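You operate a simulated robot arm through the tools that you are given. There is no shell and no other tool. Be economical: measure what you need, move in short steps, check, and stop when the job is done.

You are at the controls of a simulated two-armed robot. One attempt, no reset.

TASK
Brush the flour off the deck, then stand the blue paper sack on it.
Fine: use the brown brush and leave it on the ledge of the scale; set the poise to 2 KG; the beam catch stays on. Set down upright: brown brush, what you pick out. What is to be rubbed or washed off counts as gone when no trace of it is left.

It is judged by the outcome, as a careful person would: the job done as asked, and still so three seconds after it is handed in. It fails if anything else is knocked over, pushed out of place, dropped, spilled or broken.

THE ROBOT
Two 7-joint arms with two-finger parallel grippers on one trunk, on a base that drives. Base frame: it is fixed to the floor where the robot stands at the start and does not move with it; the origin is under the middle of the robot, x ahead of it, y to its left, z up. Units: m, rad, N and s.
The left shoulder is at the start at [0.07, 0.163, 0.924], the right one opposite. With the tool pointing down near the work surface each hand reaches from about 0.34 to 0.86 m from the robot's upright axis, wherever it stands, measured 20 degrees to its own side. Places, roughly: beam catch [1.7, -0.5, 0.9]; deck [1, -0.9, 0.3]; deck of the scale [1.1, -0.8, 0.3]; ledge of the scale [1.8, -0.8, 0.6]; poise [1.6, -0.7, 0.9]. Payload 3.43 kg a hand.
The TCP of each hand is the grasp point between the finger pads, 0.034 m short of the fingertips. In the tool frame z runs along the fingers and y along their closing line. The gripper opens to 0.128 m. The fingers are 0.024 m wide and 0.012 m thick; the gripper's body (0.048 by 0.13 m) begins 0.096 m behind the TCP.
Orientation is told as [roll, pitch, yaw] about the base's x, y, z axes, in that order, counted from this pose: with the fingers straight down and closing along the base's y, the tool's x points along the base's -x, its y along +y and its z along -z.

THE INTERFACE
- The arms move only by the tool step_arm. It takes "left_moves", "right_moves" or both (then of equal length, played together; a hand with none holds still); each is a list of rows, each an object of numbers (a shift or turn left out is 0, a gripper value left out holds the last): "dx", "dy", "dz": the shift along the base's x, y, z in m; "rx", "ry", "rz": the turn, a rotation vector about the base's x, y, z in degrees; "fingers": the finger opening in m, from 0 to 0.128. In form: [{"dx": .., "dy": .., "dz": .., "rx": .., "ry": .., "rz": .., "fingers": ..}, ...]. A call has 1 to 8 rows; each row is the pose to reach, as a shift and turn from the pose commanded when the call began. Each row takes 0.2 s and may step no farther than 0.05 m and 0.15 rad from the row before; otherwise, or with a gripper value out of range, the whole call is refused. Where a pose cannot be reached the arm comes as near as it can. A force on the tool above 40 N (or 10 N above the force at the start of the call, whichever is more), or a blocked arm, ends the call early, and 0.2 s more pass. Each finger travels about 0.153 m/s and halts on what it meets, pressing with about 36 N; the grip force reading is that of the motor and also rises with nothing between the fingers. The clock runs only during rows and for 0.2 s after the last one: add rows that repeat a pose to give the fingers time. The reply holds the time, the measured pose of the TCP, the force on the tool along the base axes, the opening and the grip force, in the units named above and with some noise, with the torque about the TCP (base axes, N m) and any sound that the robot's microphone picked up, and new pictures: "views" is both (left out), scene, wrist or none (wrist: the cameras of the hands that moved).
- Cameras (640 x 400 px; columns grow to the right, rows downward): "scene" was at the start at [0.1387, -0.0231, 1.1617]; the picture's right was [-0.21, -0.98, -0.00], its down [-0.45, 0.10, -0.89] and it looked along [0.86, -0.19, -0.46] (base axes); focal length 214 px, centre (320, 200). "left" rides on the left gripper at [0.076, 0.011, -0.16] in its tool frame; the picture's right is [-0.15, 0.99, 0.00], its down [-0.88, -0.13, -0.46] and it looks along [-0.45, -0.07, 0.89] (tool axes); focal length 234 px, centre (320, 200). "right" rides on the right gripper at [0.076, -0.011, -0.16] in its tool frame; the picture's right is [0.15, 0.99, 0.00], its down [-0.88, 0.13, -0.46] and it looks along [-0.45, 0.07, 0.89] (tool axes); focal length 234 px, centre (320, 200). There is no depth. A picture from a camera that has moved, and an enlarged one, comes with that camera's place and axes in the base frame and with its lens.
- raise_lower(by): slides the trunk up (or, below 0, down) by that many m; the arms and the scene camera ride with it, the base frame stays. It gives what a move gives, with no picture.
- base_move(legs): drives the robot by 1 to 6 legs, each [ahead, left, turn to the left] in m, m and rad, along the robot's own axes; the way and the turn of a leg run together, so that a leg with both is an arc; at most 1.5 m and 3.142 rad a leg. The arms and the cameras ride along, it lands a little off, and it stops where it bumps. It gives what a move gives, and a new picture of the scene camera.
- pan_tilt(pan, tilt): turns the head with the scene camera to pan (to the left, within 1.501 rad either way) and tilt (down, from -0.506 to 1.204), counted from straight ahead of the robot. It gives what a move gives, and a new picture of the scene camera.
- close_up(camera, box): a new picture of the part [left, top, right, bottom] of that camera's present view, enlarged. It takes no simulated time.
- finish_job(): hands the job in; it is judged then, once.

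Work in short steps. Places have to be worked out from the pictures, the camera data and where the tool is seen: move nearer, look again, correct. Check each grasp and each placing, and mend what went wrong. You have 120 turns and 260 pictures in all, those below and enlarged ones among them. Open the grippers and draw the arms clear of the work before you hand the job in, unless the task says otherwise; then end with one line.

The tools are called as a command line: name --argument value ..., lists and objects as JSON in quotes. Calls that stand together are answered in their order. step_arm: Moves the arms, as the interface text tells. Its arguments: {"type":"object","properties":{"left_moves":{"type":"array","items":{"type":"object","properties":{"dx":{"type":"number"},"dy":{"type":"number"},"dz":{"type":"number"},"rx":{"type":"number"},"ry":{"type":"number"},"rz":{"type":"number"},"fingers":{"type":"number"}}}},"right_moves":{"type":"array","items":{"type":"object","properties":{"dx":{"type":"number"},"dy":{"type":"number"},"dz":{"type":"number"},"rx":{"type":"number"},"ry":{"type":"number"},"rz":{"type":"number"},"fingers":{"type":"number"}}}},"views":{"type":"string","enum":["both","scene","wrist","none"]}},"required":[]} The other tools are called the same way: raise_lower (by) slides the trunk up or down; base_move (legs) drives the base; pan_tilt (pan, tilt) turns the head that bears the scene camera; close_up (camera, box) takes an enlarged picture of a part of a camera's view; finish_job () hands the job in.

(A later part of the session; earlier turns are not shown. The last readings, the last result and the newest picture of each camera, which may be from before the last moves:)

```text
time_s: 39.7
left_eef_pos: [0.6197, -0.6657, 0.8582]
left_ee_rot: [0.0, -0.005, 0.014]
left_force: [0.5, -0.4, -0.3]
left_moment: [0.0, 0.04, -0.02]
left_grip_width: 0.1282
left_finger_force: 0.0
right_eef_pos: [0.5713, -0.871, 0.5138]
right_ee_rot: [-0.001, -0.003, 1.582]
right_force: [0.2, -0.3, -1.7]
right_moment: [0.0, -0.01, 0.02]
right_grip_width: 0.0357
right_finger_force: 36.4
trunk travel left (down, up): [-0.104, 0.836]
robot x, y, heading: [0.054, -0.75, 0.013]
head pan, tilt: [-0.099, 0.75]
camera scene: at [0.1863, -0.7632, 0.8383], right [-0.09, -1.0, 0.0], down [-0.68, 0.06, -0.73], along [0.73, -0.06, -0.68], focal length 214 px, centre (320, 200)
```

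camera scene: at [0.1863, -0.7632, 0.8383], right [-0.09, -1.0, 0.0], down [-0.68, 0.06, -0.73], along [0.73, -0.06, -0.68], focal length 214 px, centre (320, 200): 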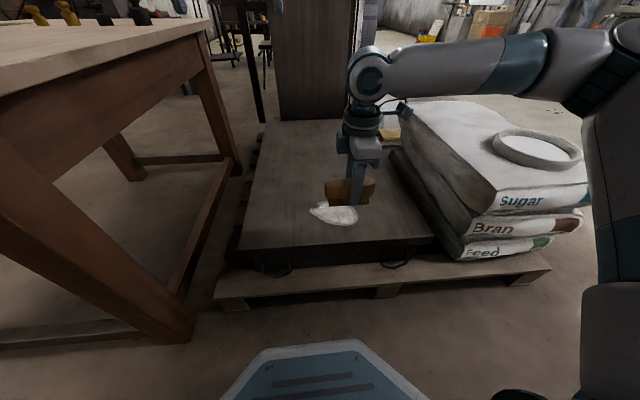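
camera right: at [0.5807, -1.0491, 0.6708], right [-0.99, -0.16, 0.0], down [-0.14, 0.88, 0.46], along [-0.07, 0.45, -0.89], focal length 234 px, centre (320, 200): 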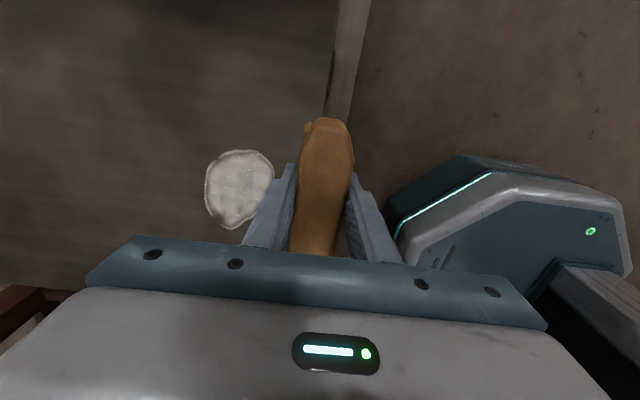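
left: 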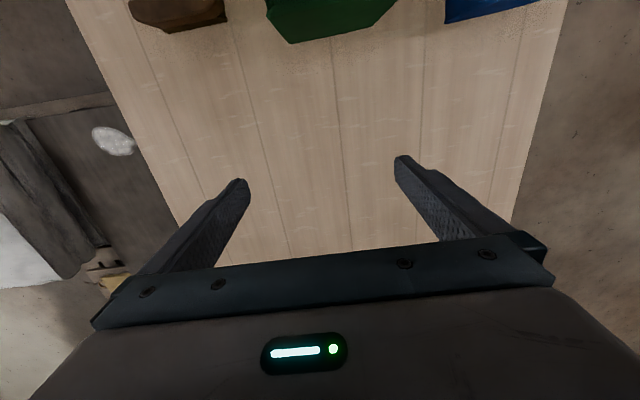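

The flour is consistently at (0.69,-0.855). I lower the brush near the deck's front just before the patch.

step_arm --right_moves '[{"dx": 0.01, "dz": -0.04}, {"dx": 0.02, "dz": -0.08}, {"dx": 0.03, "dz": -0.115}, {"dx": 0.03, "dz": -0.145}, {"dx": 0.03, "dz": -0.155}, {"dx": 0.03, "dz": -0.155}]' --views "both"

close_up --camera "scene" --box '[280, 160, 420, 250]'

```text
time_s: 41.1
left_eef_pos: [0.6197, -0.6655, 0.8587]
left_ee_rot: [-0.001, -0.003, 0.012]
left_force: [0.5, 0.3, -0.1]
left_moment: [-0.01, 0.02, 0.0]
left_grip_width: 0.1281
left_finger_force: 0.0
right_eef_pos: [0.5858, -0.909, 0.3815]
right_ee_rot: [-0.002, -0.005, 1.583]
right_force: [-0.1, 0.3, -1.8]
right_moment: [-0.02, 0.0, 0.01]
right_grip_width: 0.0357
right_finger_force: 36.6
right hand out of reach, approached as far as the arm can: row 1, 2, 3, 4, 5, 6
trunk travel left (down, up): [-0.104, 0.836]
robot x, y, heading: [0.0569, -0.7552, 0.012]
head pan, tilt: [-0.099, 0.75]
camera scene: at [0.1862, -0.7633, 0.8382], right [-0.09, -1.0, 0.0], down [-0.68, 0.06, -0.73], along [0.73, -0.06, -0.68], focal length 214 px, centre (320, 200)
camera right: at [0.5989, -0.9867, 0.5394], right [-0.99, -0.16, 0.0], down [-0.14, 0.88, 0.46], along [-0.07, 0.46, -0.89], focal length 234 px, centre (320, 200)
```

scene: 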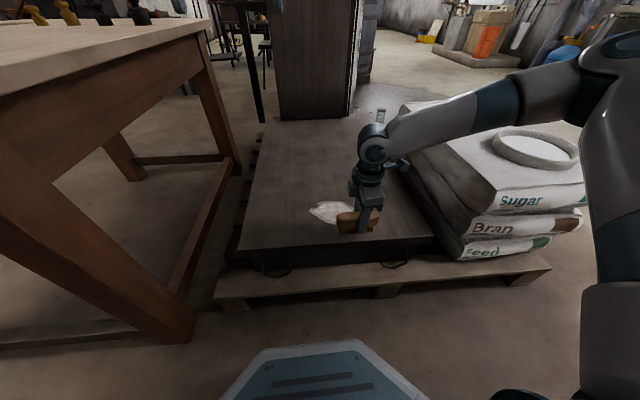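
right: 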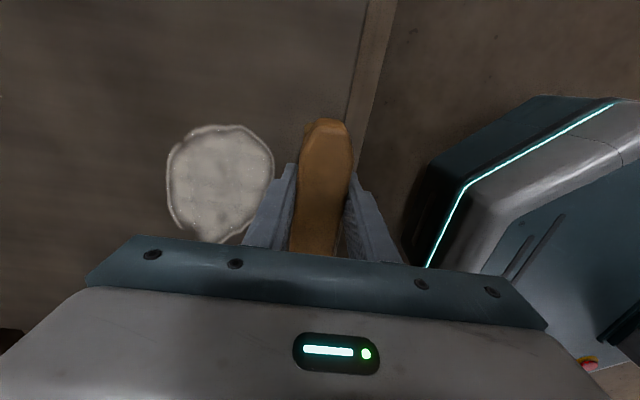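

```text
4.44 times, centred on (350, 205) of scene
camera zoom: at [0.1862, -0.7633, 0.8382], right [-0.09, -1.0, 0.0], down [-0.68, 0.06, -0.73], along [0.73, -0.06, -0.68], focal length 953 px, centre (187, 178)
```

zoom: 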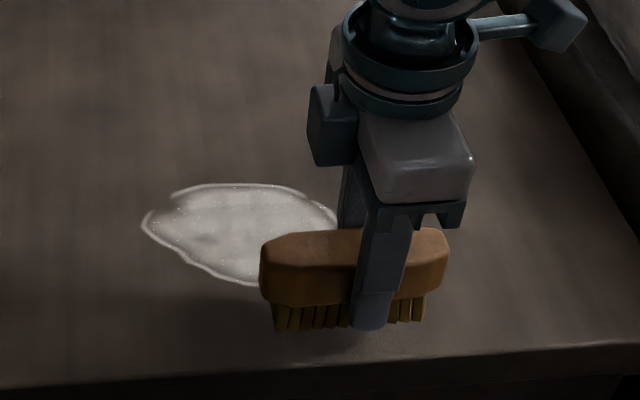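

The hand hits an arm limit when close to the robot's midline. I lift the brush, turn the base a little left and lower the trunk further so that the patch lies to the right-hand side.

step_arm --right_moves '[{"dz": 0.045}, {"dz": 0.09}, {"dz": 0.135, "dy": -0.02}, {"dz": 0.17, "dy": -0.04}]' --views "none"

base_move --legs '[[0, 0.04, 0.22]]'

raise_lower --by -0.08

```text
time_s: 42.1
left_eef_pos: [0.6196, -0.6656, 0.8585]
left_ee_rot: [0.0, -0.004, 0.012]
left_force: [0.6, -0.2, -0.1]
left_moment: [0.01, -0.01, 0.0]
left_grip_width: 0.1277
left_finger_force: 0.1
right_eef_pos: [0.5855, -0.9505, 0.5509]
right_ee_rot: [-0.002, -0.005, 1.584]
right_force: [-0.8, -0.2, -2.1]
right_moment: [-0.02, 0.0, -0.02]
right_grip_width: 0.0356
right_finger_force: 36.0
trunk travel left (down, up): [-0.104, 0.836]
robot x, y, heading: [0.0555, -0.7561, 0.014]
head pan, tilt: [-0.099, 0.75]
```

```text
time_s: 43.3
left_eef_pos: [0.5801, -0.4991, 0.8577]
left_ee_rot: [-0.002, -0.003, 0.24]
left_force: [-0.2, 0.2, -0.3]
left_moment: [-0.03, -0.01, 0.01]
left_grip_width: 0.1279
left_finger_force: 0.0
right_eef_pos: [0.6103, -0.7837, 0.5516]
right_ee_rot: [0.0, -0.002, 1.813]
right_force: [-0.3, -0.5, -1.4]
right_moment: [-0.02, 0.01, 0.02]
right_grip_width: 0.0356
right_finger_force: 35.4
trunk travel left (down, up): [-0.104, 0.836]
robot x, y, heading: [0.0499, -0.7105, 0.239]
head pan, tilt: [-0.099, 0.75]
camera scene: at [0.1792, -0.6932, 0.8383], right [0.14, -0.99, 0.0], down [-0.68, -0.1, -0.73], along [0.72, 0.1, -0.68], focal length 214 px, centre (320, 200)
```

scene: 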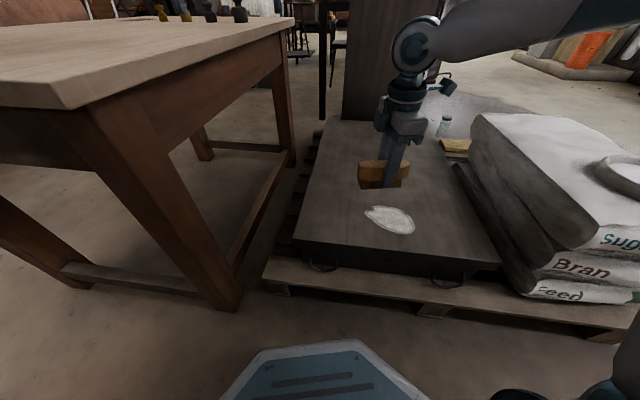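

```text
time_s: 44.4
left_eef_pos: [0.5796, -0.5004, 0.778]
left_ee_rot: [0.001, -0.004, 0.242]
left_force: [-0.2, -0.1, 0.8]
left_moment: [-0.02, 0.0, 0.03]
left_grip_width: 0.128
left_finger_force: 0.0
right_eef_pos: [0.6117, -0.7852, 0.4715]
right_ee_rot: [-0.002, -0.003, 1.812]
right_force: [-0.2, -0.8, -2.3]
right_moment: [-0.03, -0.03, 0.01]
right_grip_width: 0.0354
right_finger_force: 36.1
trunk travel left (down, up): [-0.024, 0.916]
robot x, y, heading: [0.049, -0.712, 0.241]
head pan, tilt: [-0.099, 0.75]
```

Now approach the front of the patch's right part.

step_arm --right_moves '[{"dx": -0.005, "dy": -0.04}, {"dx": -0.012, "dy": -0.08}, {"dx": -0.012, "dy": -0.1, "dz": -0.03}, {"dx": -0.012, "dy": -0.1, "dz": -0.07}, {"dx": -0.012, "dy": -0.1, "dz": -0.11}, {"dx": -0.012, "dy": -0.1, "dz": -0.11}]' --views "scene"

close_up --camera "scene" --box '[320, 130, 460, 250]'

```text
time_s: 45.8
left_eef_pos: [0.5808, -0.5001, 0.7785]
left_ee_rot: [0.001, -0.002, 0.24]
left_force: [0.7, 0.4, 0.8]
left_moment: [0.0, 0.03, -0.01]
left_grip_width: 0.1281
left_finger_force: 0.2
right_eef_pos: [0.5997, -0.8817, 0.3601]
right_ee_rot: [-0.002, -0.002, 1.811]
right_force: [0.1, -0.4, -0.7]
right_moment: [0.02, -0.01, -0.02]
right_grip_width: 0.0357
right_finger_force: 36.1
trunk travel left (down, up): [-0.024, 0.916]
robot x, y, heading: [0.0479, -0.7099, 0.239]
head pan, tilt: [-0.099, 0.75]
camera scene: at [0.1793, -0.6935, 0.7583], right [0.14, -0.99, 0.0], down [-0.68, -0.1, -0.73], along [0.72, 0.1, -0.68], focal length 214 px, centre (320, 200)
```

scene: 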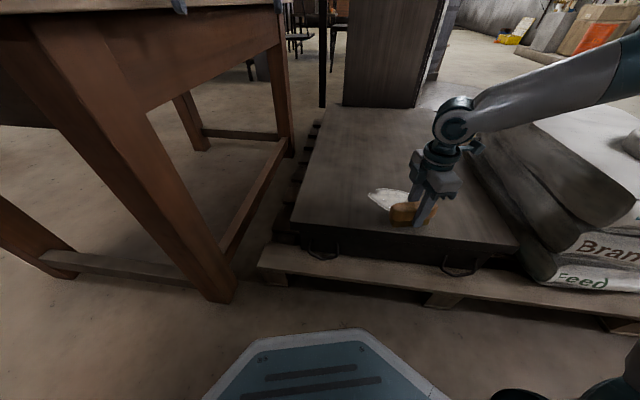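

```text
3.33 times, centred on (390, 190) of scene
camera zoom: at [0.1793, -0.6935, 0.7583], right [0.14, -0.99, 0.0], down [-0.68, -0.1, -0.73], along [0.72, 0.1, -0.68], focal length 715 px, centre (87, 233)
```

zoom: 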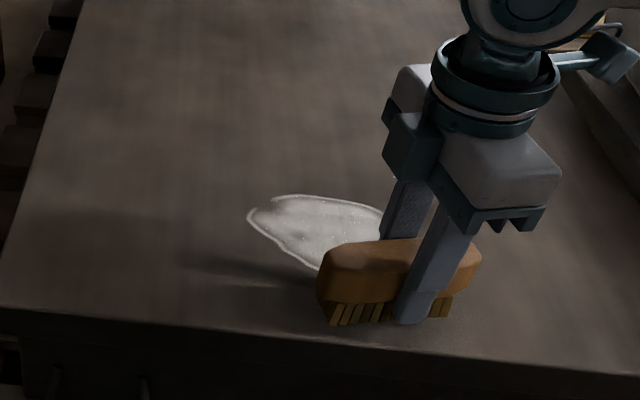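

Reach works now. I go down gently until contact.

step_arm --right_moves '[{"dz": -0.006}, {"dz": -0.01}, {"dz": -0.014}, {"dz": -0.018}, {"dz": -0.018}]' --views "wrist"

close_up --camera "scene" --box '[360, 170, 460, 240]'

```text
time_s: 47.0
left_eef_pos: [0.579, -0.499, 0.7783]
left_ee_rot: [-0.002, -0.005, 0.241]
left_force: [0.4, 0.7, -1.1]
left_moment: [-0.03, -0.03, -0.03]
left_grip_width: 0.128
left_finger_force: 0.0
right_eef_pos: [0.6, -0.8826, 0.3445]
right_ee_rot: [-0.002, -0.003, 1.811]
right_force: [-2.2, -0.6, 11.6]
right_moment: [-0.03, 0.23, -0.02]
right_grip_width: 0.0357
right_finger_force: 35.8
trunk travel left (down, up): [-0.024, 0.916]
robot x, y, heading: [0.0457, -0.7131, 0.245]
head pan, tilt: [-0.099, 0.75]
camera right: at [0.6299, -0.955, 0.5019], right [-0.93, -0.38, 0.0], down [-0.34, 0.82, 0.46], along [-0.17, 0.43, -0.89], focal length 234 px, centre (320, 200)
```

right: 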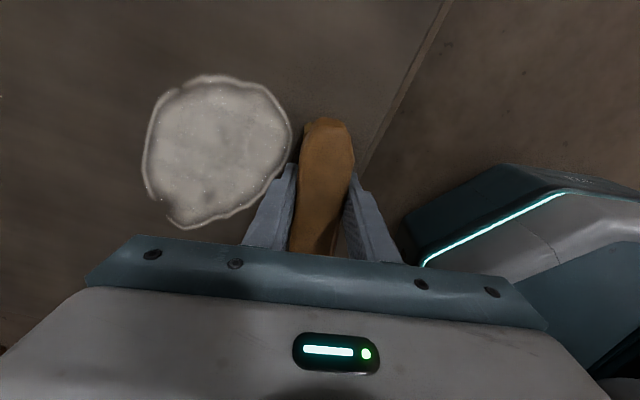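

```text
5.71 times, centred on (410, 205) of scene
camera zoom: at [0.1785, -0.6932, 0.7586], right [0.14, -0.99, 0.0], down [-0.67, -0.1, -0.73], along [0.72, 0.1, -0.68], focal length 1226 px, centre (-194, 171)
```

zoom: 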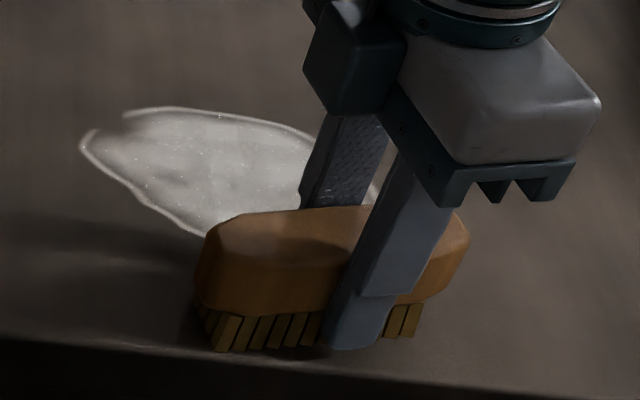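

Contact at 11 N. I stroke ahead across the patch.

step_arm --right_moves '[{"dx": 0.03}, {"dx": 0.06}, {"dx": 0.09}, {"dx": 0.12}, {"dx": 0.15}, {"dx": 0.18}, {"dx": 0.2}]' --views "both"

close_up --camera "scene" --box '[320, 130, 460, 250]'

```text
time_s: 48.6
left_eef_pos: [0.5793, -0.5002, 0.7796]
left_ee_rot: [-0.001, -0.005, 0.24]
left_force: [0.4, -0.4, -0.9]
left_moment: [0.0, 0.0, -0.01]
left_grip_width: 0.1282
left_finger_force: 0.1
right_eef_pos: [0.7993, -0.8829, 0.3429]
right_ee_rot: [-0.004, -0.002, 1.81]
right_force: [-8.2, 1.1, 19.4]
right_moment: [0.17, 0.46, 0.02]
right_grip_width: 0.0359
right_finger_force: 35.9
trunk travel left (down, up): [-0.024, 0.916]
robot x, y, heading: [0.0501, -0.712, 0.237]
head pan, tilt: [-0.099, 0.75]
camera scene: at [0.1775, -0.6932, 0.7587], right [0.14, -0.99, 0.0], down [-0.67, -0.1, -0.73], along [0.73, 0.1, -0.68], focal length 214 px, centre (320, 200)
camera right: at [0.8282, -0.9554, 0.5016], right [-0.93, -0.38, 0.0], down [-0.34, 0.82, 0.46], along [-0.17, 0.43, -0.89], focal length 234 px, centre (320, 200)
```

scene: 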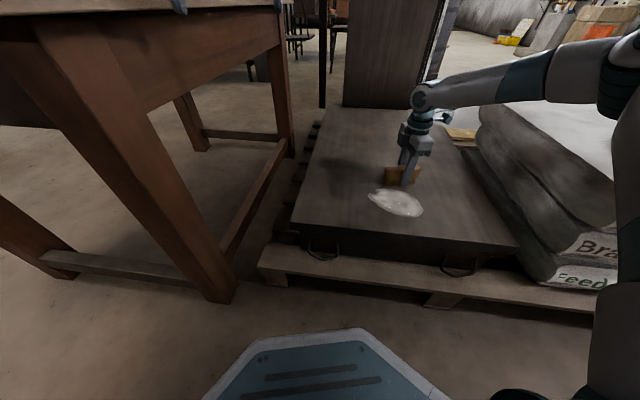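
right: 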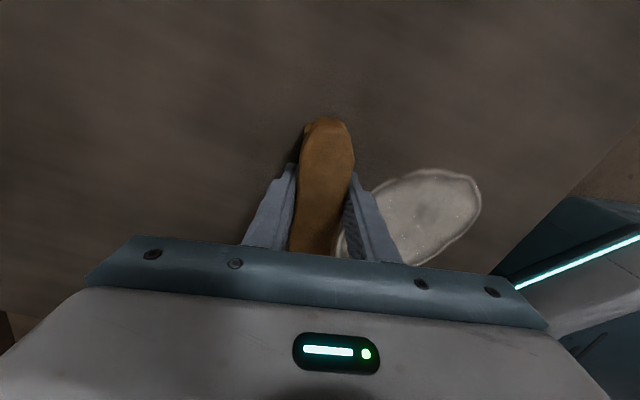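

```text
3.33 times, centred on (390, 190) of scene
camera zoom: at [0.1775, -0.6932, 0.7587], right [0.14, -0.99, 0.0], down [-0.67, -0.1, -0.73], along [0.73, 0.1, -0.68], focal length 715 px, centre (87, 233)
```

zoom: 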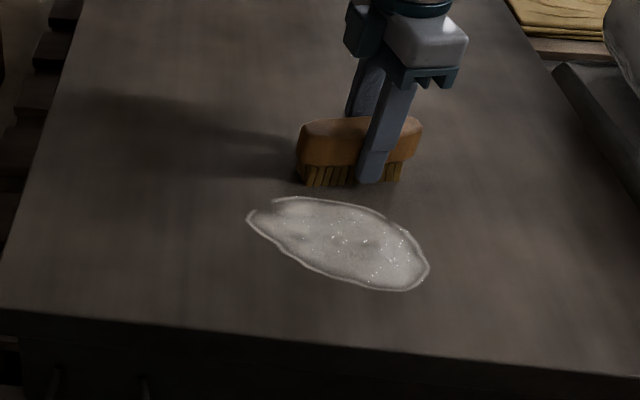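

The patch seems a bit fainter on that side; I keep stroking, back and forth over its width.

step_arm --right_moves '[{"dx": -0.045, "dy": 0.005}, {"dx": -0.09, "dy": 0.01}, {"dx": -0.135, "dy": 0.015}, {"dx": -0.18, "dy": 0.02}, {"dx": -0.18, "dy": 0.05}, {"dx": -0.135, "dy": 0.055}, {"dx": -0.09, "dy": 0.06}, {"dx": -0.045, "dy": 0.065}]' --views "none"

step_arm --right_moves '[{"dx": 0.03, "dy": 0.01}, {"dx": 0.03, "dy": 0.035}, {"dx": -0.015, "dy": 0.035}, {"dx": -0.06, "dy": 0.035}, {"dx": -0.105, "dy": 0.035}, {"dx": -0.14, "dy": 0.035}, {"dx": -0.14, "dy": -0.01}, {"dx": -0.14, "dy": -0.05}]' --views "scene"

close_up --camera "scene" --box '[320, 130, 460, 250]'

```text
time_s: 50.4
left_eef_pos: [0.5788, -0.5005, 0.7796]
left_ee_rot: [-0.001, -0.005, 0.24]
left_force: [0.7, 0.6, 0.3]
left_moment: [-0.01, -0.01, -0.01]
left_grip_width: 0.1283
left_finger_force: 0.1
right_eef_pos: [0.7536, -0.8176, 0.3443]
right_ee_rot: [-0.002, -0.003, 1.811]
right_force: [-4.3, -0.1, 8.9]
right_moment: [0.01, 0.07, -0.01]
right_grip_width: 0.0355
right_finger_force: 36.2
trunk travel left (down, up): [-0.024, 0.916]
robot x, y, heading: [0.0495, -0.7121, 0.24]
head pan, tilt: [-0.099, 0.75]
```

```text
time_s: 52.2
left_eef_pos: [0.5786, -0.498, 0.7801]
left_ee_rot: [-0.002, -0.006, 0.243]
left_force: [-0.2, -0.6, -0.8]
left_moment: [-0.01, 0.0, 0.0]
left_grip_width: 0.1282
left_finger_force: 0.1
right_eef_pos: [0.6103, -0.8699, 0.3439]
right_ee_rot: [-0.006, -0.006, 1.813]
right_force: [-0.3, 8.1, 27.0]
right_moment: [0.2, 0.36, -0.17]
right_grip_width: 0.0354
right_finger_force: 36.3
right hand out of reach, approached as far as the arm can: row 2
trunk travel left (down, up): [-0.024, 0.916]
robot x, y, heading: [0.0507, -0.7159, 0.241]
head pan, tilt: [-0.099, 0.75]
camera scene: at [0.1776, -0.6925, 0.7588], right [0.14, -0.99, 0.0], down [-0.67, -0.1, -0.73], along [0.73, 0.1, -0.68], focal length 214 px, centre (320, 200)
```

scene: 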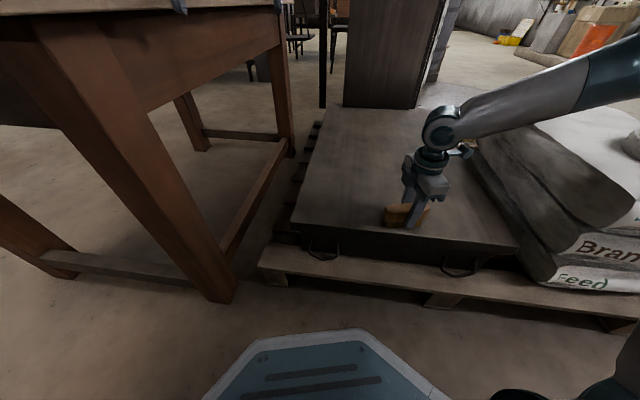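

```text
3.33 times, centred on (390, 190) of scene
camera zoom: at [0.1776, -0.6925, 0.7588], right [0.14, -0.99, 0.0], down [-0.67, -0.1, -0.73], along [0.73, 0.1, -0.68], focal length 715 px, centre (87, 233)
```

zoom: 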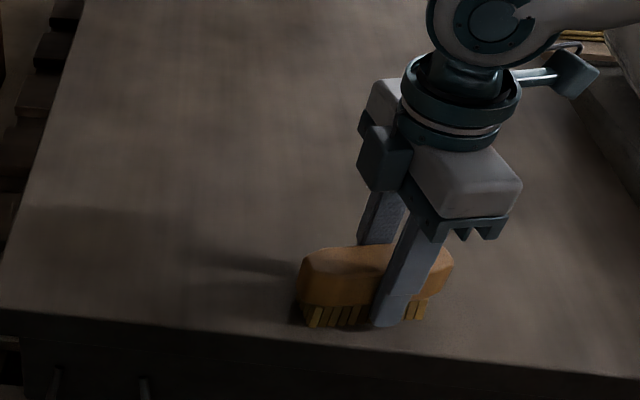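

The patch looks gone. I lift the brush and check the deck from above.

step_arm --right_moves '[{"dz": 0.04}, {"dz": 0.08}, {"dz": 0.12}, {"dz": 0.16, "dx": -0.02}]' --views "wrist"

close_up --camera "scene" --box '[300, 150, 460, 250]'

```text
time_s: 53.2
left_eef_pos: [0.5794, -0.5005, 0.7786]
left_ee_rot: [-0.002, -0.003, 0.242]
left_force: [0.4, 0.7, 0.4]
left_moment: [0.0, 0.04, -0.01]
left_grip_width: 0.128
left_finger_force: 0.1
right_eef_pos: [0.592, -0.8693, 0.5026]
right_ee_rot: [0.0, -0.004, 1.811]
right_force: [-0.7, -0.2, -2.6]
right_moment: [-0.03, 0.02, 0.04]
right_grip_width: 0.0356
right_finger_force: 35.7
trunk travel left (down, up): [-0.024, 0.916]
robot x, y, heading: [0.0492, -0.7145, 0.244]
head pan, tilt: [-0.099, 0.75]
camera right: at [0.6226, -0.9409, 0.6606], right [-0.93, -0.38, 0.0], down [-0.34, 0.82, 0.46], along [-0.17, 0.43, -0.89], focal length 234 px, centre (320, 200)
```

right: 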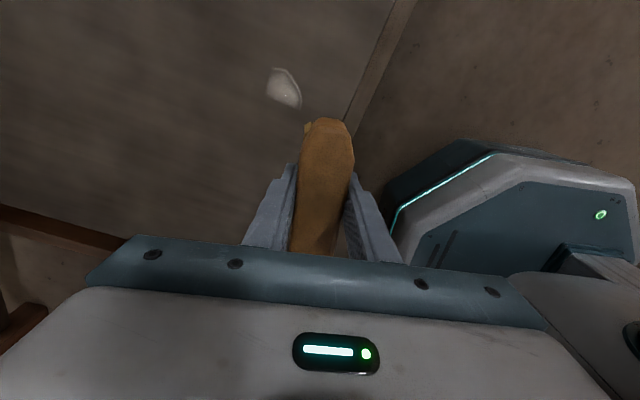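

```text
4.00 times, centred on (380, 200) of scene
camera zoom: at [0.1791, -0.6934, 0.7582], right [0.14, -0.99, 0.0], down [-0.68, -0.1, -0.73], along [0.72, 0.1, -0.68], focal length 858 px, centre (80, 200)
```

zoom: 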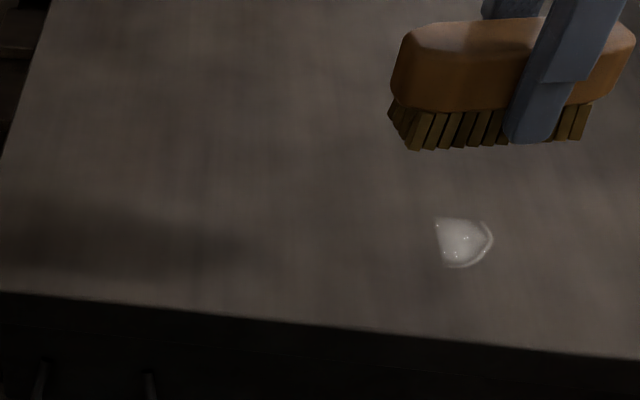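

A small remnant is left at about (0.66,-0.916). I go down in front of it and sweep again.

step_arm --right_moves '[{"dy": -0.04, "dz": -0.02}, {"dy": -0.055, "dz": -0.06}, {"dy": -0.055, "dz": -0.1}, {"dy": -0.055, "dz": -0.14}, {"dy": -0.055, "dz": -0.161}, {"dx": 0.04, "dy": -0.055, "dz": -0.161}, {"dx": 0.08, "dy": -0.055, "dz": -0.161}, {"dx": 0.12, "dy": -0.055, "dz": -0.161}]' --views "none"

step_arm --right_moves '[{"dx": 0.03}, {"dx": 0.03, "dy": -0.02}, {"dx": -0.015, "dy": -0.02}, {"dx": -0.06, "dy": -0.02}, {"dx": -0.105, "dy": -0.02}, {"dx": -0.105, "dy": 0.01}, {"dx": -0.06, "dy": 0.01}, {"dx": -0.015, "dy": 0.01}]' --views "none"

step_arm --right_moves '[{"dx": 0.03}, {"dx": 0.05, "dz": 0.04}, {"dx": 0.05, "dz": 0.08}, {"dx": 0.05, "dz": 0.12}, {"dx": 0.05, "dz": 0.16}, {"dx": 0.05, "dz": 0.2}]' --views "both"

close_up --camera "scene" --box '[300, 150, 460, 250]'

```text
time_s: 55.0
left_eef_pos: [0.5802, -0.5004, 0.7782]
left_ee_rot: [0.0, -0.003, 0.241]
left_force: [1.0, 0.9, 0.4]
left_moment: [0.05, -0.02, 0.03]
left_grip_width: 0.1281
left_finger_force: 0.1
right_eef_pos: [0.7134, -0.9253, 0.3439]
right_ee_rot: [-0.002, -0.003, 1.811]
right_force: [0.7, 0.8, -0.7]
right_moment: [0.04, 0.02, -0.03]
right_grip_width: 0.0353
right_finger_force: 36.7
trunk travel left (down, up): [-0.024, 0.916]
robot x, y, heading: [0.0478, -0.7151, 0.239]
head pan, tilt: [-0.099, 0.75]
```

```text
time_s: 56.8
left_eef_pos: [0.5788, -0.4998, 0.7791]
left_ee_rot: [-0.002, -0.006, 0.241]
left_force: [0.0, -0.3, 0.3]
left_moment: [0.01, -0.03, 0.0]
left_grip_width: 0.1281
left_finger_force: 0.0
right_eef_pos: [0.6987, -0.9118, 0.3437]
right_ee_rot: [-0.003, -0.003, 1.812]
right_force: [-6.4, 2.7, 11.9]
right_moment: [0.21, 0.38, 0.01]
right_grip_width: 0.0354
right_finger_force: 36.5
trunk travel left (down, up): [-0.024, 0.916]
robot x, y, heading: [0.0481, -0.7102, 0.243]
head pan, tilt: [-0.099, 0.75]
```

```text
time_s: 58.2
left_eef_pos: [0.5801, -0.5012, 0.7786]
left_ee_rot: [0.0, -0.003, 0.241]
left_force: [1.2, -0.4, -0.2]
left_moment: [0.01, 0.01, -0.01]
left_grip_width: 0.128
left_finger_force: 0.1
right_eef_pos: [0.7495, -0.914, 0.5427]
right_ee_rot: [0.001, -0.006, 1.811]
right_force: [-0.1, -0.6, -1.3]
right_moment: [0.0, 0.0, -0.03]
right_grip_width: 0.0357
right_finger_force: 36.2
trunk travel left (down, up): [-0.024, 0.916]
robot x, y, heading: [0.0536, -0.7148, 0.242]
head pan, tilt: [-0.099, 0.75]
camera scene: at [0.1792, -0.6934, 0.7582], right [0.14, -0.99, 0.0], down [-0.68, -0.1, -0.73], along [0.72, 0.1, -0.68], focal length 214 px, centre (320, 200)
camera right: at [0.7797, -0.9868, 0.6997], right [-0.93, -0.38, 0.0], down [-0.34, 0.82, 0.46], along [-0.17, 0.43, -0.89], focal length 234 px, centre (320, 200)
```

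scene: 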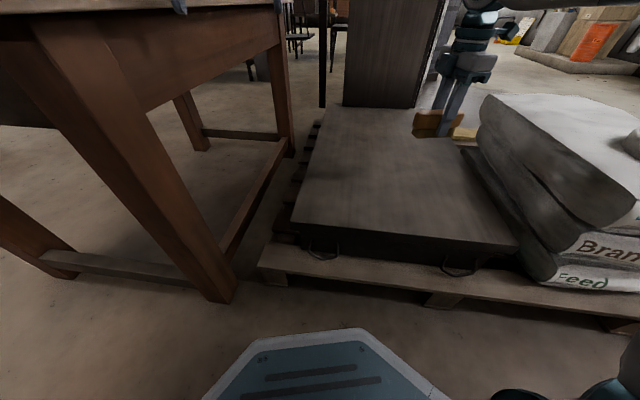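
right: 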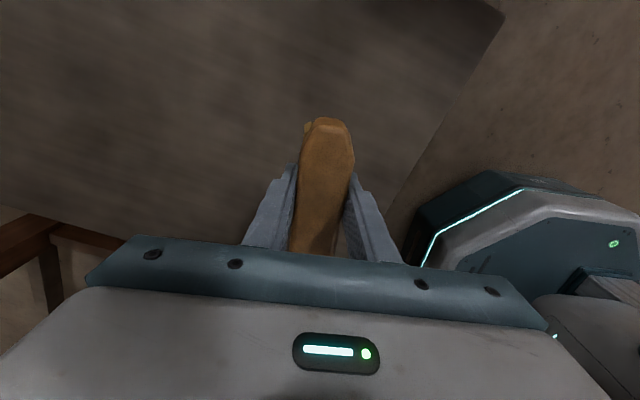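

```text
4.00 times, centred on (380, 200) of scene
camera zoom: at [0.1792, -0.6934, 0.7582], right [0.14, -0.99, 0.0], down [-0.68, -0.1, -0.73], along [0.72, 0.1, -0.68], focal length 858 px, centre (80, 200)
```

zoom: 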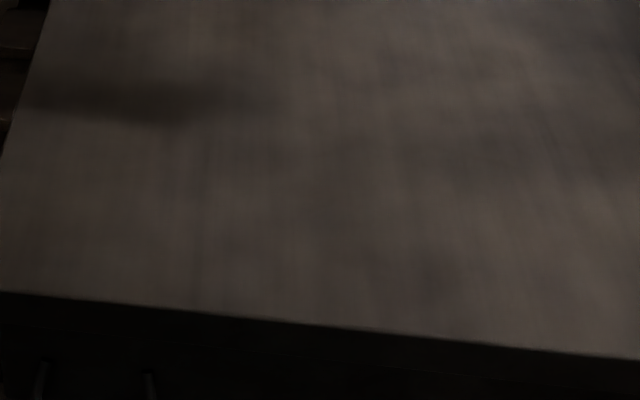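

The deck is clean. I raise the trunk and look round towards the sack and the scale.

raise_lower --by 0.38

base_move --legs '[[-0.1, 0, -0.24]]'

pan_tilt --pan 0.0 --tilt 0.25

close_up --camera "scene" --box '[260, 130, 460, 260]'

```text
time_s: 61.9
left_eef_pos: [0.581, -0.4988, 1.1573]
left_ee_rot: [0.001, -0.002, 0.242]
left_force: [0.2, 0.3, -0.9]
left_moment: [0.02, 0.02, 0.01]
left_grip_width: 0.1282
left_finger_force: 0.1
right_eef_pos: [0.7495, -0.915, 0.9204]
right_ee_rot: [-0.002, -0.004, 1.811]
right_force: [0.4, -1.4, -1.1]
right_moment: [-0.02, 0.0, 0.02]
right_grip_width: 0.0356
right_finger_force: 35.9
trunk travel left (down, up): [-0.404, 0.536]
robot x, y, heading: [0.0515, -0.7138, 0.242]
head pan, tilt: [-0.099, 0.75]
```

```text
time_s: 63.1
left_eef_pos: [0.5131, -0.6444, 1.1576]
left_ee_rot: [0.0, -0.005, 0.0]
left_force: [0.0, -0.3, 0.3]
left_moment: [0.04, -0.03, 0.0]
left_grip_width: 0.1279
left_finger_force: 0.0
right_eef_pos: [0.5798, -1.0877, 0.9225]
right_ee_rot: [-0.001, -0.004, 1.572]
right_force: [-1.4, -0.3, -1.4]
right_moment: [0.01, -0.02, -0.02]
right_grip_width: 0.0355
right_finger_force: 36.3
trunk travel left (down, up): [-0.404, 0.536]
robot x, y, heading: [-0.0529, -0.7271, 0.004]
head pan, tilt: [-0.099, 0.75]
camera scene: at [0.0785, -0.738, 1.1383], right [-0.1, -1.0, 0.0], down [-0.68, 0.07, -0.73], along [0.73, -0.07, -0.68], focal length 214 px, centre (320, 200)
```

scene: 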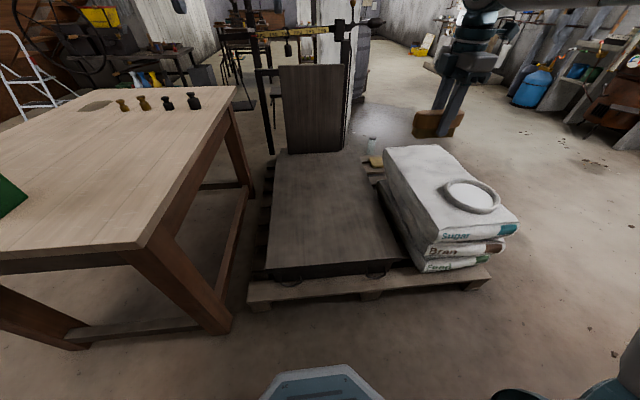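

```text
time_s: 64.1
left_eef_pos: [0.5135, -0.6435, 1.1593]
left_ee_rot: [-0.002, -0.002, 0.001]
left_force: [-0.9, 1.1, 0.2]
left_moment: [0.0, 0.01, -0.02]
left_grip_width: 0.128
left_finger_force: 0.1
right_eef_pos: [0.5808, -1.0872, 0.9216]
right_ee_rot: [-0.002, -0.003, 1.572]
right_force: [0.4, 0.2, -2.2]
right_moment: [-0.01, 0.01, -0.01]
right_grip_width: 0.0355
right_finger_force: 36.3
trunk travel left (down, up): [-0.404, 0.536]
robot x, y, heading: [-0.05, -0.7272, 0.005]
head pan, tilt: [0.0, 0.25]
camera scene: at [0.0901, -0.7293, 1.1833], right [0.0, -1.0, 0.0], down [-0.25, 0.0, -0.97], along [0.97, 0.0, -0.25], focal length 214 px, centre (320, 200)
```

scene: 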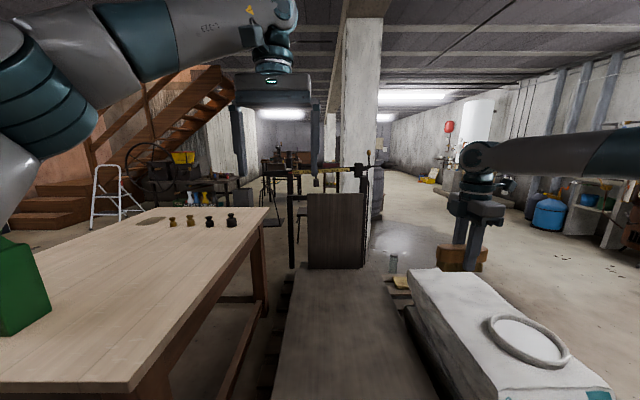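

```text
3.08 times, centred on (360, 195) of scene
camera zoom: at [0.0901, -0.7293, 1.1833], right [0.0, -1.0, 0.0], down [-0.25, 0.0, -0.97], along [0.97, 0.0, -0.25], focal length 660 px, centre (197, 215)
```

zoom: 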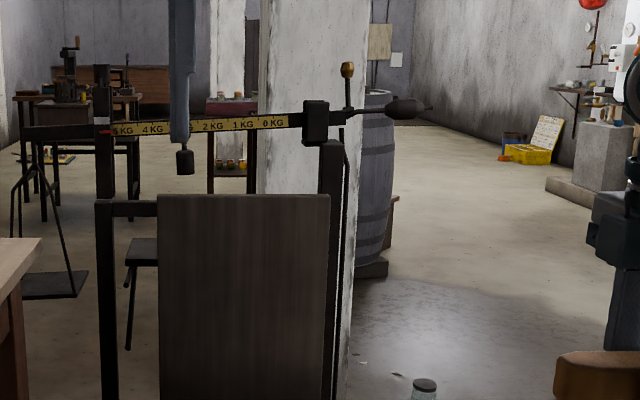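

Beam and posts are visible. Next the sack: I raise the brush hand, drive left to the table front and turn the left hand so that it closes along x (the sack is ~0.13 wide in y but ~0.085 deep in x).

step_arm --right_moves '[{"dz": 0.04}, {"dz": 0.08}, {"dz": 0.12}, {"dz": 0.15}, {"dz": 0.15}, {"dz": 0.15}, {"dz": 0.15}, {"dz": 0.15}]' --left_moves '[{"rz": -8}, {"rz": -16}, {"rz": -24}, {"rz": -32}, {"rz": -40}, {"rz": -48}, {"rz": -56}, {"rz": -64}]' --views "none"

step_arm --left_moves '[{"rz": -8, "dz": 0.03}, {"rz": -16, "dz": 0.06}, {"rz": -22, "dz": 0.06}]' --views "none"

base_move --legs '[[0.05, 0.78, 0]]'

pan_tilt --pan 0.4 --tilt 0.65

```text
time_s: 65.9
left_eef_pos: [0.4623, -0.6604, 1.1173]
left_ee_rot: [0.001, -0.008, -1.112]
left_force: [0.3, -0.3, 0.1]
left_moment: [0.02, -0.01, -0.02]
left_grip_width: 0.1279
left_finger_force: 0.1
left hand out of reach, approached as far as the arm can: row 6, 7, 8
right_eef_pos: [0.581, -1.0838, 1.0716]
right_ee_rot: [-0.002, -0.002, 1.573]
right_force: [-0.9, -1.0, -2.3]
right_moment: [-0.01, -0.01, 0.02]
right_grip_width: 0.0358
right_finger_force: 36.0
trunk travel left (down, up): [-0.404, 0.536]
robot x, y, heading: [-0.0507, -0.7252, 0.005]
head pan, tilt: [0.0, 0.25]
```

```text
time_s: 66.7
left_eef_pos: [0.3606, -0.6911, 1.1073]
left_ee_rot: [0.0, -0.011, -1.49]
left_force: [0.1, 0.0, 0.7]
left_moment: [0.04, -0.02, 0.02]
left_grip_width: 0.128
left_finger_force: 0.1
left hand out of reach, approached as far as the arm can: row 1, 2, 3
right_eef_pos: [0.582, -1.0819, 1.0709]
right_ee_rot: [-0.001, -0.004, 1.572]
right_force: [0.6, 0.3, -2.0]
right_moment: [-0.02, 0.01, -0.02]
right_grip_width: 0.0355
right_finger_force: 36.4
trunk travel left (down, up): [-0.404, 0.536]
robot x, y, heading: [-0.0561, -0.726, -0.003]
head pan, tilt: [0.0, 0.25]
```

```text
time_s: 70.9
left_eef_pos: [0.4083, 0.0917, 1.107]
left_ee_rot: [0.0, -0.013, -1.484]
left_force: [0.0, 0.1, 0.0]
left_moment: [-0.02, 0.0, 0.0]
left_grip_width: 0.1281
left_finger_force: 0.0
right_eef_pos: [0.6305, -0.3021, 1.0712]
right_ee_rot: [-0.001, -0.003, 1.579]
right_force: [0.3, -0.3, -2.0]
right_moment: [-0.02, 0.01, -0.01]
right_grip_width: 0.0356
right_finger_force: 36.3
trunk travel left (down, up): [-0.404, 0.536]
robot x, y, heading: [-0.0055, 0.0509, 0.002]
head pan, tilt: [0.0, 0.25]
camera scene: at [0.1372, 0.051, 1.1833], right [0.01, -1.0, 0.0], down [-0.25, 0.0, -0.97], along [0.97, 0.01, -0.25], focal length 214 px, centre (320, 200)
```

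scene: 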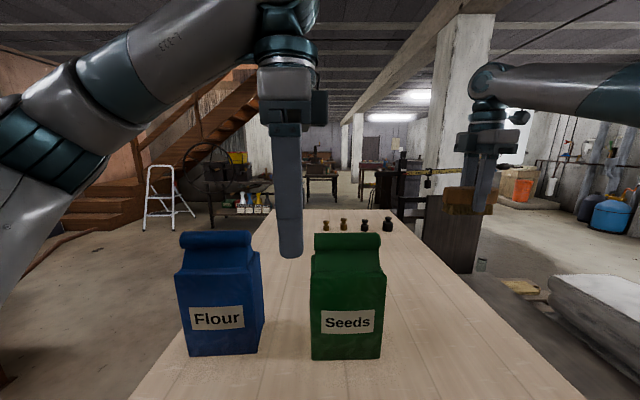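

```text
time_s: 71.7
left_eef_pos: [0.4073, 0.0904, 1.1069]
left_ee_rot: [-0.001, -0.01, -1.483]
left_force: [-0.2, -0.5, -0.2]
left_moment: [-0.03, 0.0, -0.02]
left_grip_width: 0.1281
left_finger_force: 0.0
right_eef_pos: [0.631, -0.3013, 1.0718]
right_ee_rot: [-0.001, -0.005, 1.577]
right_force: [-0.1, 0.5, -1.6]
right_moment: [-0.01, 0.01, 0.04]
right_grip_width: 0.0355
right_finger_force: 35.7
trunk travel left (down, up): [-0.404, 0.536]
robot x, y, heading: [-0.0077, 0.0552, 0.006]
head pan, tilt: [0.4, 0.649]
camera scene: at [0.1236, 0.0843, 1.1469], right [0.39, -0.92, 0.0], down [-0.56, -0.24, -0.8], along [0.73, 0.31, -0.6], focal length 214 px, centre (320, 200)
```

scene: 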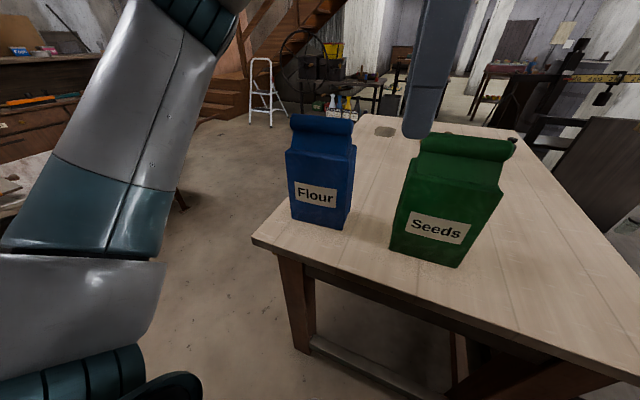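

The sack's centre is about (0.517,0.246), top z≈1.02, yawed ~5°, matching the hand's present yaw. I move the left hand above it.

step_arm --left_moves '[{"dx": 0.025, "dy": 0.035, "dz": 0.02}, {"dx": 0.05, "dy": 0.07, "dz": 0.02}, {"dx": 0.075, "dy": 0.11, "dz": 0.02}, {"dx": 0.1, "dy": 0.145, "dz": 0.02}, {"dx": 0.11, "dy": 0.156, "dz": 0.02}, {"dx": 0.11, "dy": 0.156, "dz": 0.02}]' --views "both"

```text
time_s: 73.1
left_eef_pos: [0.4029, 0.1733, 1.0673]
left_ee_rot: [0.004, -0.011, -1.481]
left_force: [-0.7, 0.8, 0.7]
left_moment: [-0.06, 0.0, 0.0]
left_grip_width: 0.1282
left_finger_force: 0.1
left hand out of reach, approached as far as the arm can: row 1, 2, 3, 4, 5, 6
right_eef_pos: [0.631, -0.3002, 1.0712]
right_ee_rot: [-0.002, -0.001, 1.577]
right_force: [0.4, 0.6, -2.2]
right_moment: [-0.01, -0.01, -0.01]
right_grip_width: 0.0356
right_finger_force: 36.1
trunk travel left (down, up): [-0.404, 0.536]
robot x, y, heading: [-0.0045, 0.0572, 0.002]
head pan, tilt: [0.4, 0.649]
camera scene: at [0.1236, 0.0847, 1.1468], right [0.4, -0.92, 0.0], down [-0.56, -0.24, -0.8], along [0.73, 0.31, -0.6], focal length 214 px, centre (320, 200)
camera left: at [0.4073, 0.2514, 1.2257], right [1.0, -0.06, 0.0], down [-0.05, -0.88, 0.47], along [-0.02, -0.47, -0.88], focal length 234 px, centre (320, 200)
```

scene: 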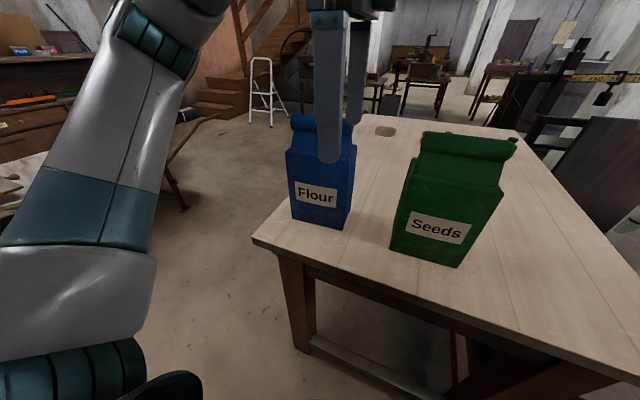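
left: 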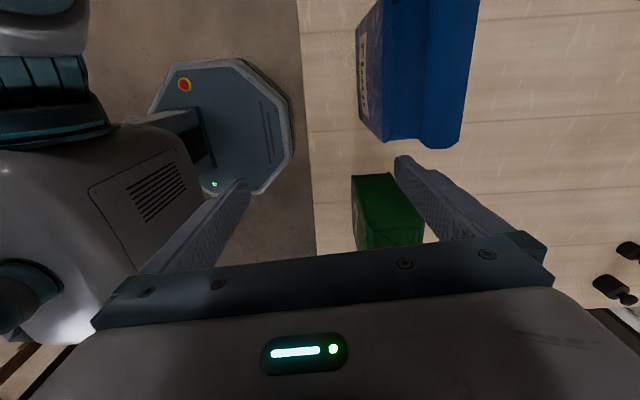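

The hand is near its upper limit; raising the trunk 0.2 m gives it room.

raise_lower --by 0.2

step_arm --left_moves '[{"dx": 0.02, "dy": 0.012, "dz": -0.02}, {"dx": 0.05, "dy": 0.03, "dz": -0.04}, {"dx": 0.08, "dy": 0.05, "dz": -0.06}, {"dx": 0.11, "dy": 0.073, "dz": -0.08}, {"dx": 0.114, "dy": 0.073, "dz": -0.1}, {"dx": 0.114, "dy": 0.073, "dz": -0.13}, {"dx": 0.114, "dy": 0.073, "dz": -0.13}]' --views "both"

```text
time_s: 75.3
left_eef_pos: [0.4027, 0.1731, 1.2682]
left_ee_rot: [0.002, -0.015, -1.483]
left_force: [0.3, -0.5, -0.5]
left_moment: [0.02, -0.02, 0.04]
left_grip_width: 0.1282
left_finger_force: 0.1
right_eef_pos: [0.6305, -0.3008, 1.2722]
right_ee_rot: [-0.003, -0.003, 1.579]
right_force: [-0.4, -0.5, -1.4]
right_moment: [-0.04, -0.02, 0.02]
right_grip_width: 0.0357
right_finger_force: 35.8
trunk travel left (down, up): [-0.604, 0.336]
robot x, y, heading: [-0.0059, 0.0498, 0.007]
head pan, tilt: [0.4, 0.649]
```

```text
time_s: 76.9
left_eef_pos: [0.4461, 0.2022, 1.126]
left_ee_rot: [0.004, -0.011, -1.48]
left_force: [-1.2, 0.1, -0.4]
left_moment: [0.02, -0.02, -0.02]
left_grip_width: 0.128
left_finger_force: 0.0
left hand out of reach, approached as far as the arm can: row 1, 2, 3, 4, 5, 6, 7
right_eef_pos: [0.6297, -0.3016, 1.2714]
right_ee_rot: [-0.001, -0.005, 1.577]
right_force: [-1.3, -0.4, -1.3]
right_moment: [0.01, -0.04, 0.0]
right_grip_width: 0.0358
right_finger_force: 35.6
trunk travel left (down, up): [-0.604, 0.336]
robot x, y, heading: [-0.0066, 0.0559, 0.006]
head pan, tilt: [0.4, 0.649]
camera scene: at [0.1231, 0.0841, 1.3469], right [0.4, -0.92, 0.0], down [-0.56, -0.24, -0.8], along [0.73, 0.32, -0.6], focal length 214 px, centre (320, 200)
camera left: at [0.451, 0.2809, 1.2834], right [1.0, -0.06, 0.0], down [-0.05, -0.88, 0.47], along [-0.02, -0.47, -0.88], focal length 234 px, centre (320, 200)
```

scene: 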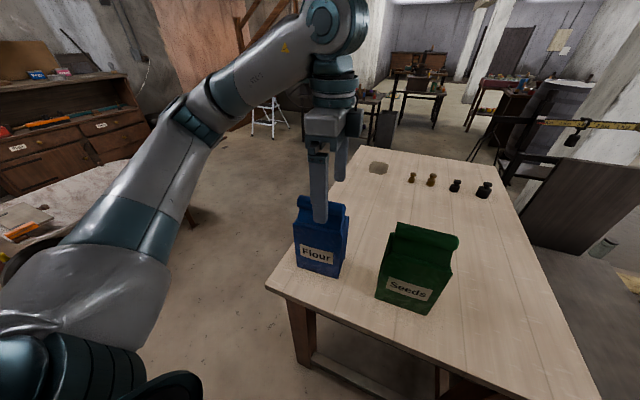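
left: 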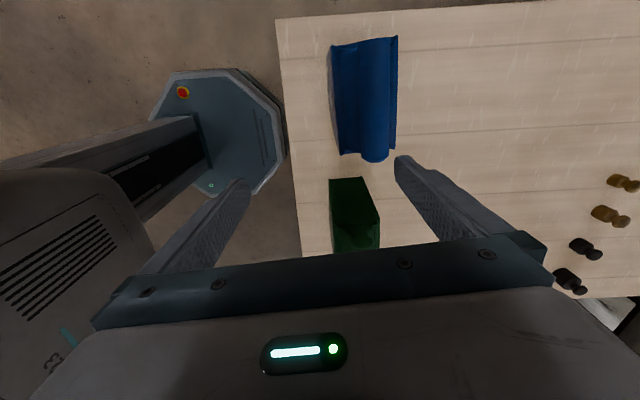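

The arm crept only part way; I try the remaining way in small steps.

step_arm --left_moves '[{"dx": 0.02, "dy": 0.01}, {"dx": 0.04, "dy": 0.02}, {"dx": 0.06, "dy": 0.03}, {"dx": 0.07, "dy": 0.044}, {"dx": 0.07, "dy": 0.044}]' --views "none"

```text
time_s: 78.1
left_eef_pos: [0.4483, 0.2051, 1.1135]
left_ee_rot: [0.002, -0.014, -1.481]
left_force: [0.8, 0.6, -1.3]
left_moment: [0.0, -0.01, -0.02]
left_grip_width: 0.128
left_finger_force: 0.0
left hand out of reach, approached as far as the arm can: row 1, 2, 3, 4, 5
right_eef_pos: [0.6301, -0.3021, 1.2712]
right_ee_rot: [-0.002, -0.006, 1.578]
right_force: [-0.4, -0.4, -1.9]
right_moment: [0.0, 0.0, -0.01]
right_grip_width: 0.0356
right_finger_force: 36.4
trunk travel left (down, up): [-0.604, 0.336]
robot x, y, heading: [-0.0047, 0.0525, 0.007]
head pan, tilt: [0.4, 0.649]
```

That wrist direction seems to be at a joint limit. I turn the left hand the other way round (towards yaw +95°), well above the sacks.

step_arm --left_moves '[{"rz": 8, "dz": 0.03}, {"rz": 16, "dz": 0.06}, {"rz": 24, "dz": 0.06}, {"rz": 32, "dz": 0.06}, {"rz": 40, "dz": 0.06}, {"rz": 48, "dz": 0.06}, {"rz": 56, "dz": 0.06}, {"rz": 64, "dz": 0.06}]' --views "none"

step_arm --left_moves '[{"rz": 8}, {"rz": 16}, {"rz": 24}, {"rz": 32}, {"rz": 40}, {"rz": 48}, {"rz": 56}, {"rz": 64}]' --views "none"

step_arm --left_moves '[{"rz": 8}, {"rz": 16}, {"rz": 24}, {"rz": 32}, {"rz": 40}, {"rz": 48}, {"rz": 52}]' --views "scene"

```text
time_s: 79.9
left_eef_pos: [0.4465, 0.2048, 1.1728]
left_ee_rot: [0.002, -0.012, -0.364]
left_force: [-0.3, -0.7, 0.2]
left_moment: [-0.03, 0.0, 0.0]
left_grip_width: 0.128
left_finger_force: 0.1
right_eef_pos: [0.6299, -0.3011, 1.2717]
right_ee_rot: [-0.001, -0.004, 1.578]
right_force: [0.6, -0.5, -1.0]
right_moment: [-0.02, -0.02, -0.03]
right_grip_width: 0.0357
right_finger_force: 35.8
trunk travel left (down, up): [-0.604, 0.336]
robot x, y, heading: [-0.0024, 0.0518, 0.01]
head pan, tilt: [0.4, 0.649]
```

```text
time_s: 81.7
left_eef_pos: [0.4471, 0.2061, 1.1724]
left_ee_rot: [0.001, -0.011, 0.754]
left_force: [0.7, -0.2, 0.1]
left_moment: [-0.02, 0.02, 0.01]
left_grip_width: 0.1282
left_finger_force: 0.0
right_eef_pos: [0.6297, -0.3015, 1.2722]
right_ee_rot: [-0.002, -0.004, 1.578]
right_force: [-0.3, -0.5, -2.4]
right_moment: [0.01, 0.03, 0.05]
right_grip_width: 0.0357
right_finger_force: 35.9
trunk travel left (down, up): [-0.604, 0.336]
robot x, y, heading: [-0.0057, 0.0535, 0.009]
head pan, tilt: [0.4, 0.649]
```

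```text
time_s: 83.3
left_eef_pos: [0.4464, 0.2071, 1.1727]
left_ee_rot: [0.001, -0.012, 1.661]
left_force: [-0.4, -0.2, 0.0]
left_moment: [0.01, 0.0, -0.02]
left_grip_width: 0.128
left_finger_force: 0.0
right_eef_pos: [0.6306, -0.3009, 1.2711]
right_ee_rot: [0.0, -0.005, 1.577]
right_force: [-0.7, 0.6, -2.0]
right_moment: [-0.03, -0.02, -0.01]
right_grip_width: 0.0357
right_finger_force: 35.9
trunk travel left (down, up): [-0.604, 0.336]
robot x, y, heading: [-0.008, 0.0521, 0.003]
head pan, tilt: [0.4, 0.649]
camera scene: at [0.1236, 0.0844, 1.3469], right [0.4, -0.92, 0.0], down [-0.56, -0.24, -0.8], along [0.73, 0.31, -0.6], focal length 214 px, centre (320, 200)
```

scene: 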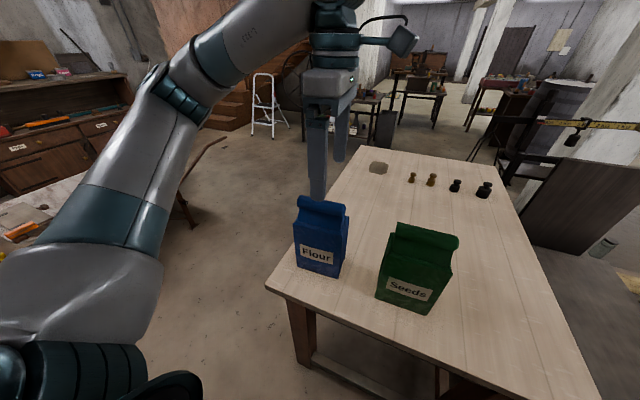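

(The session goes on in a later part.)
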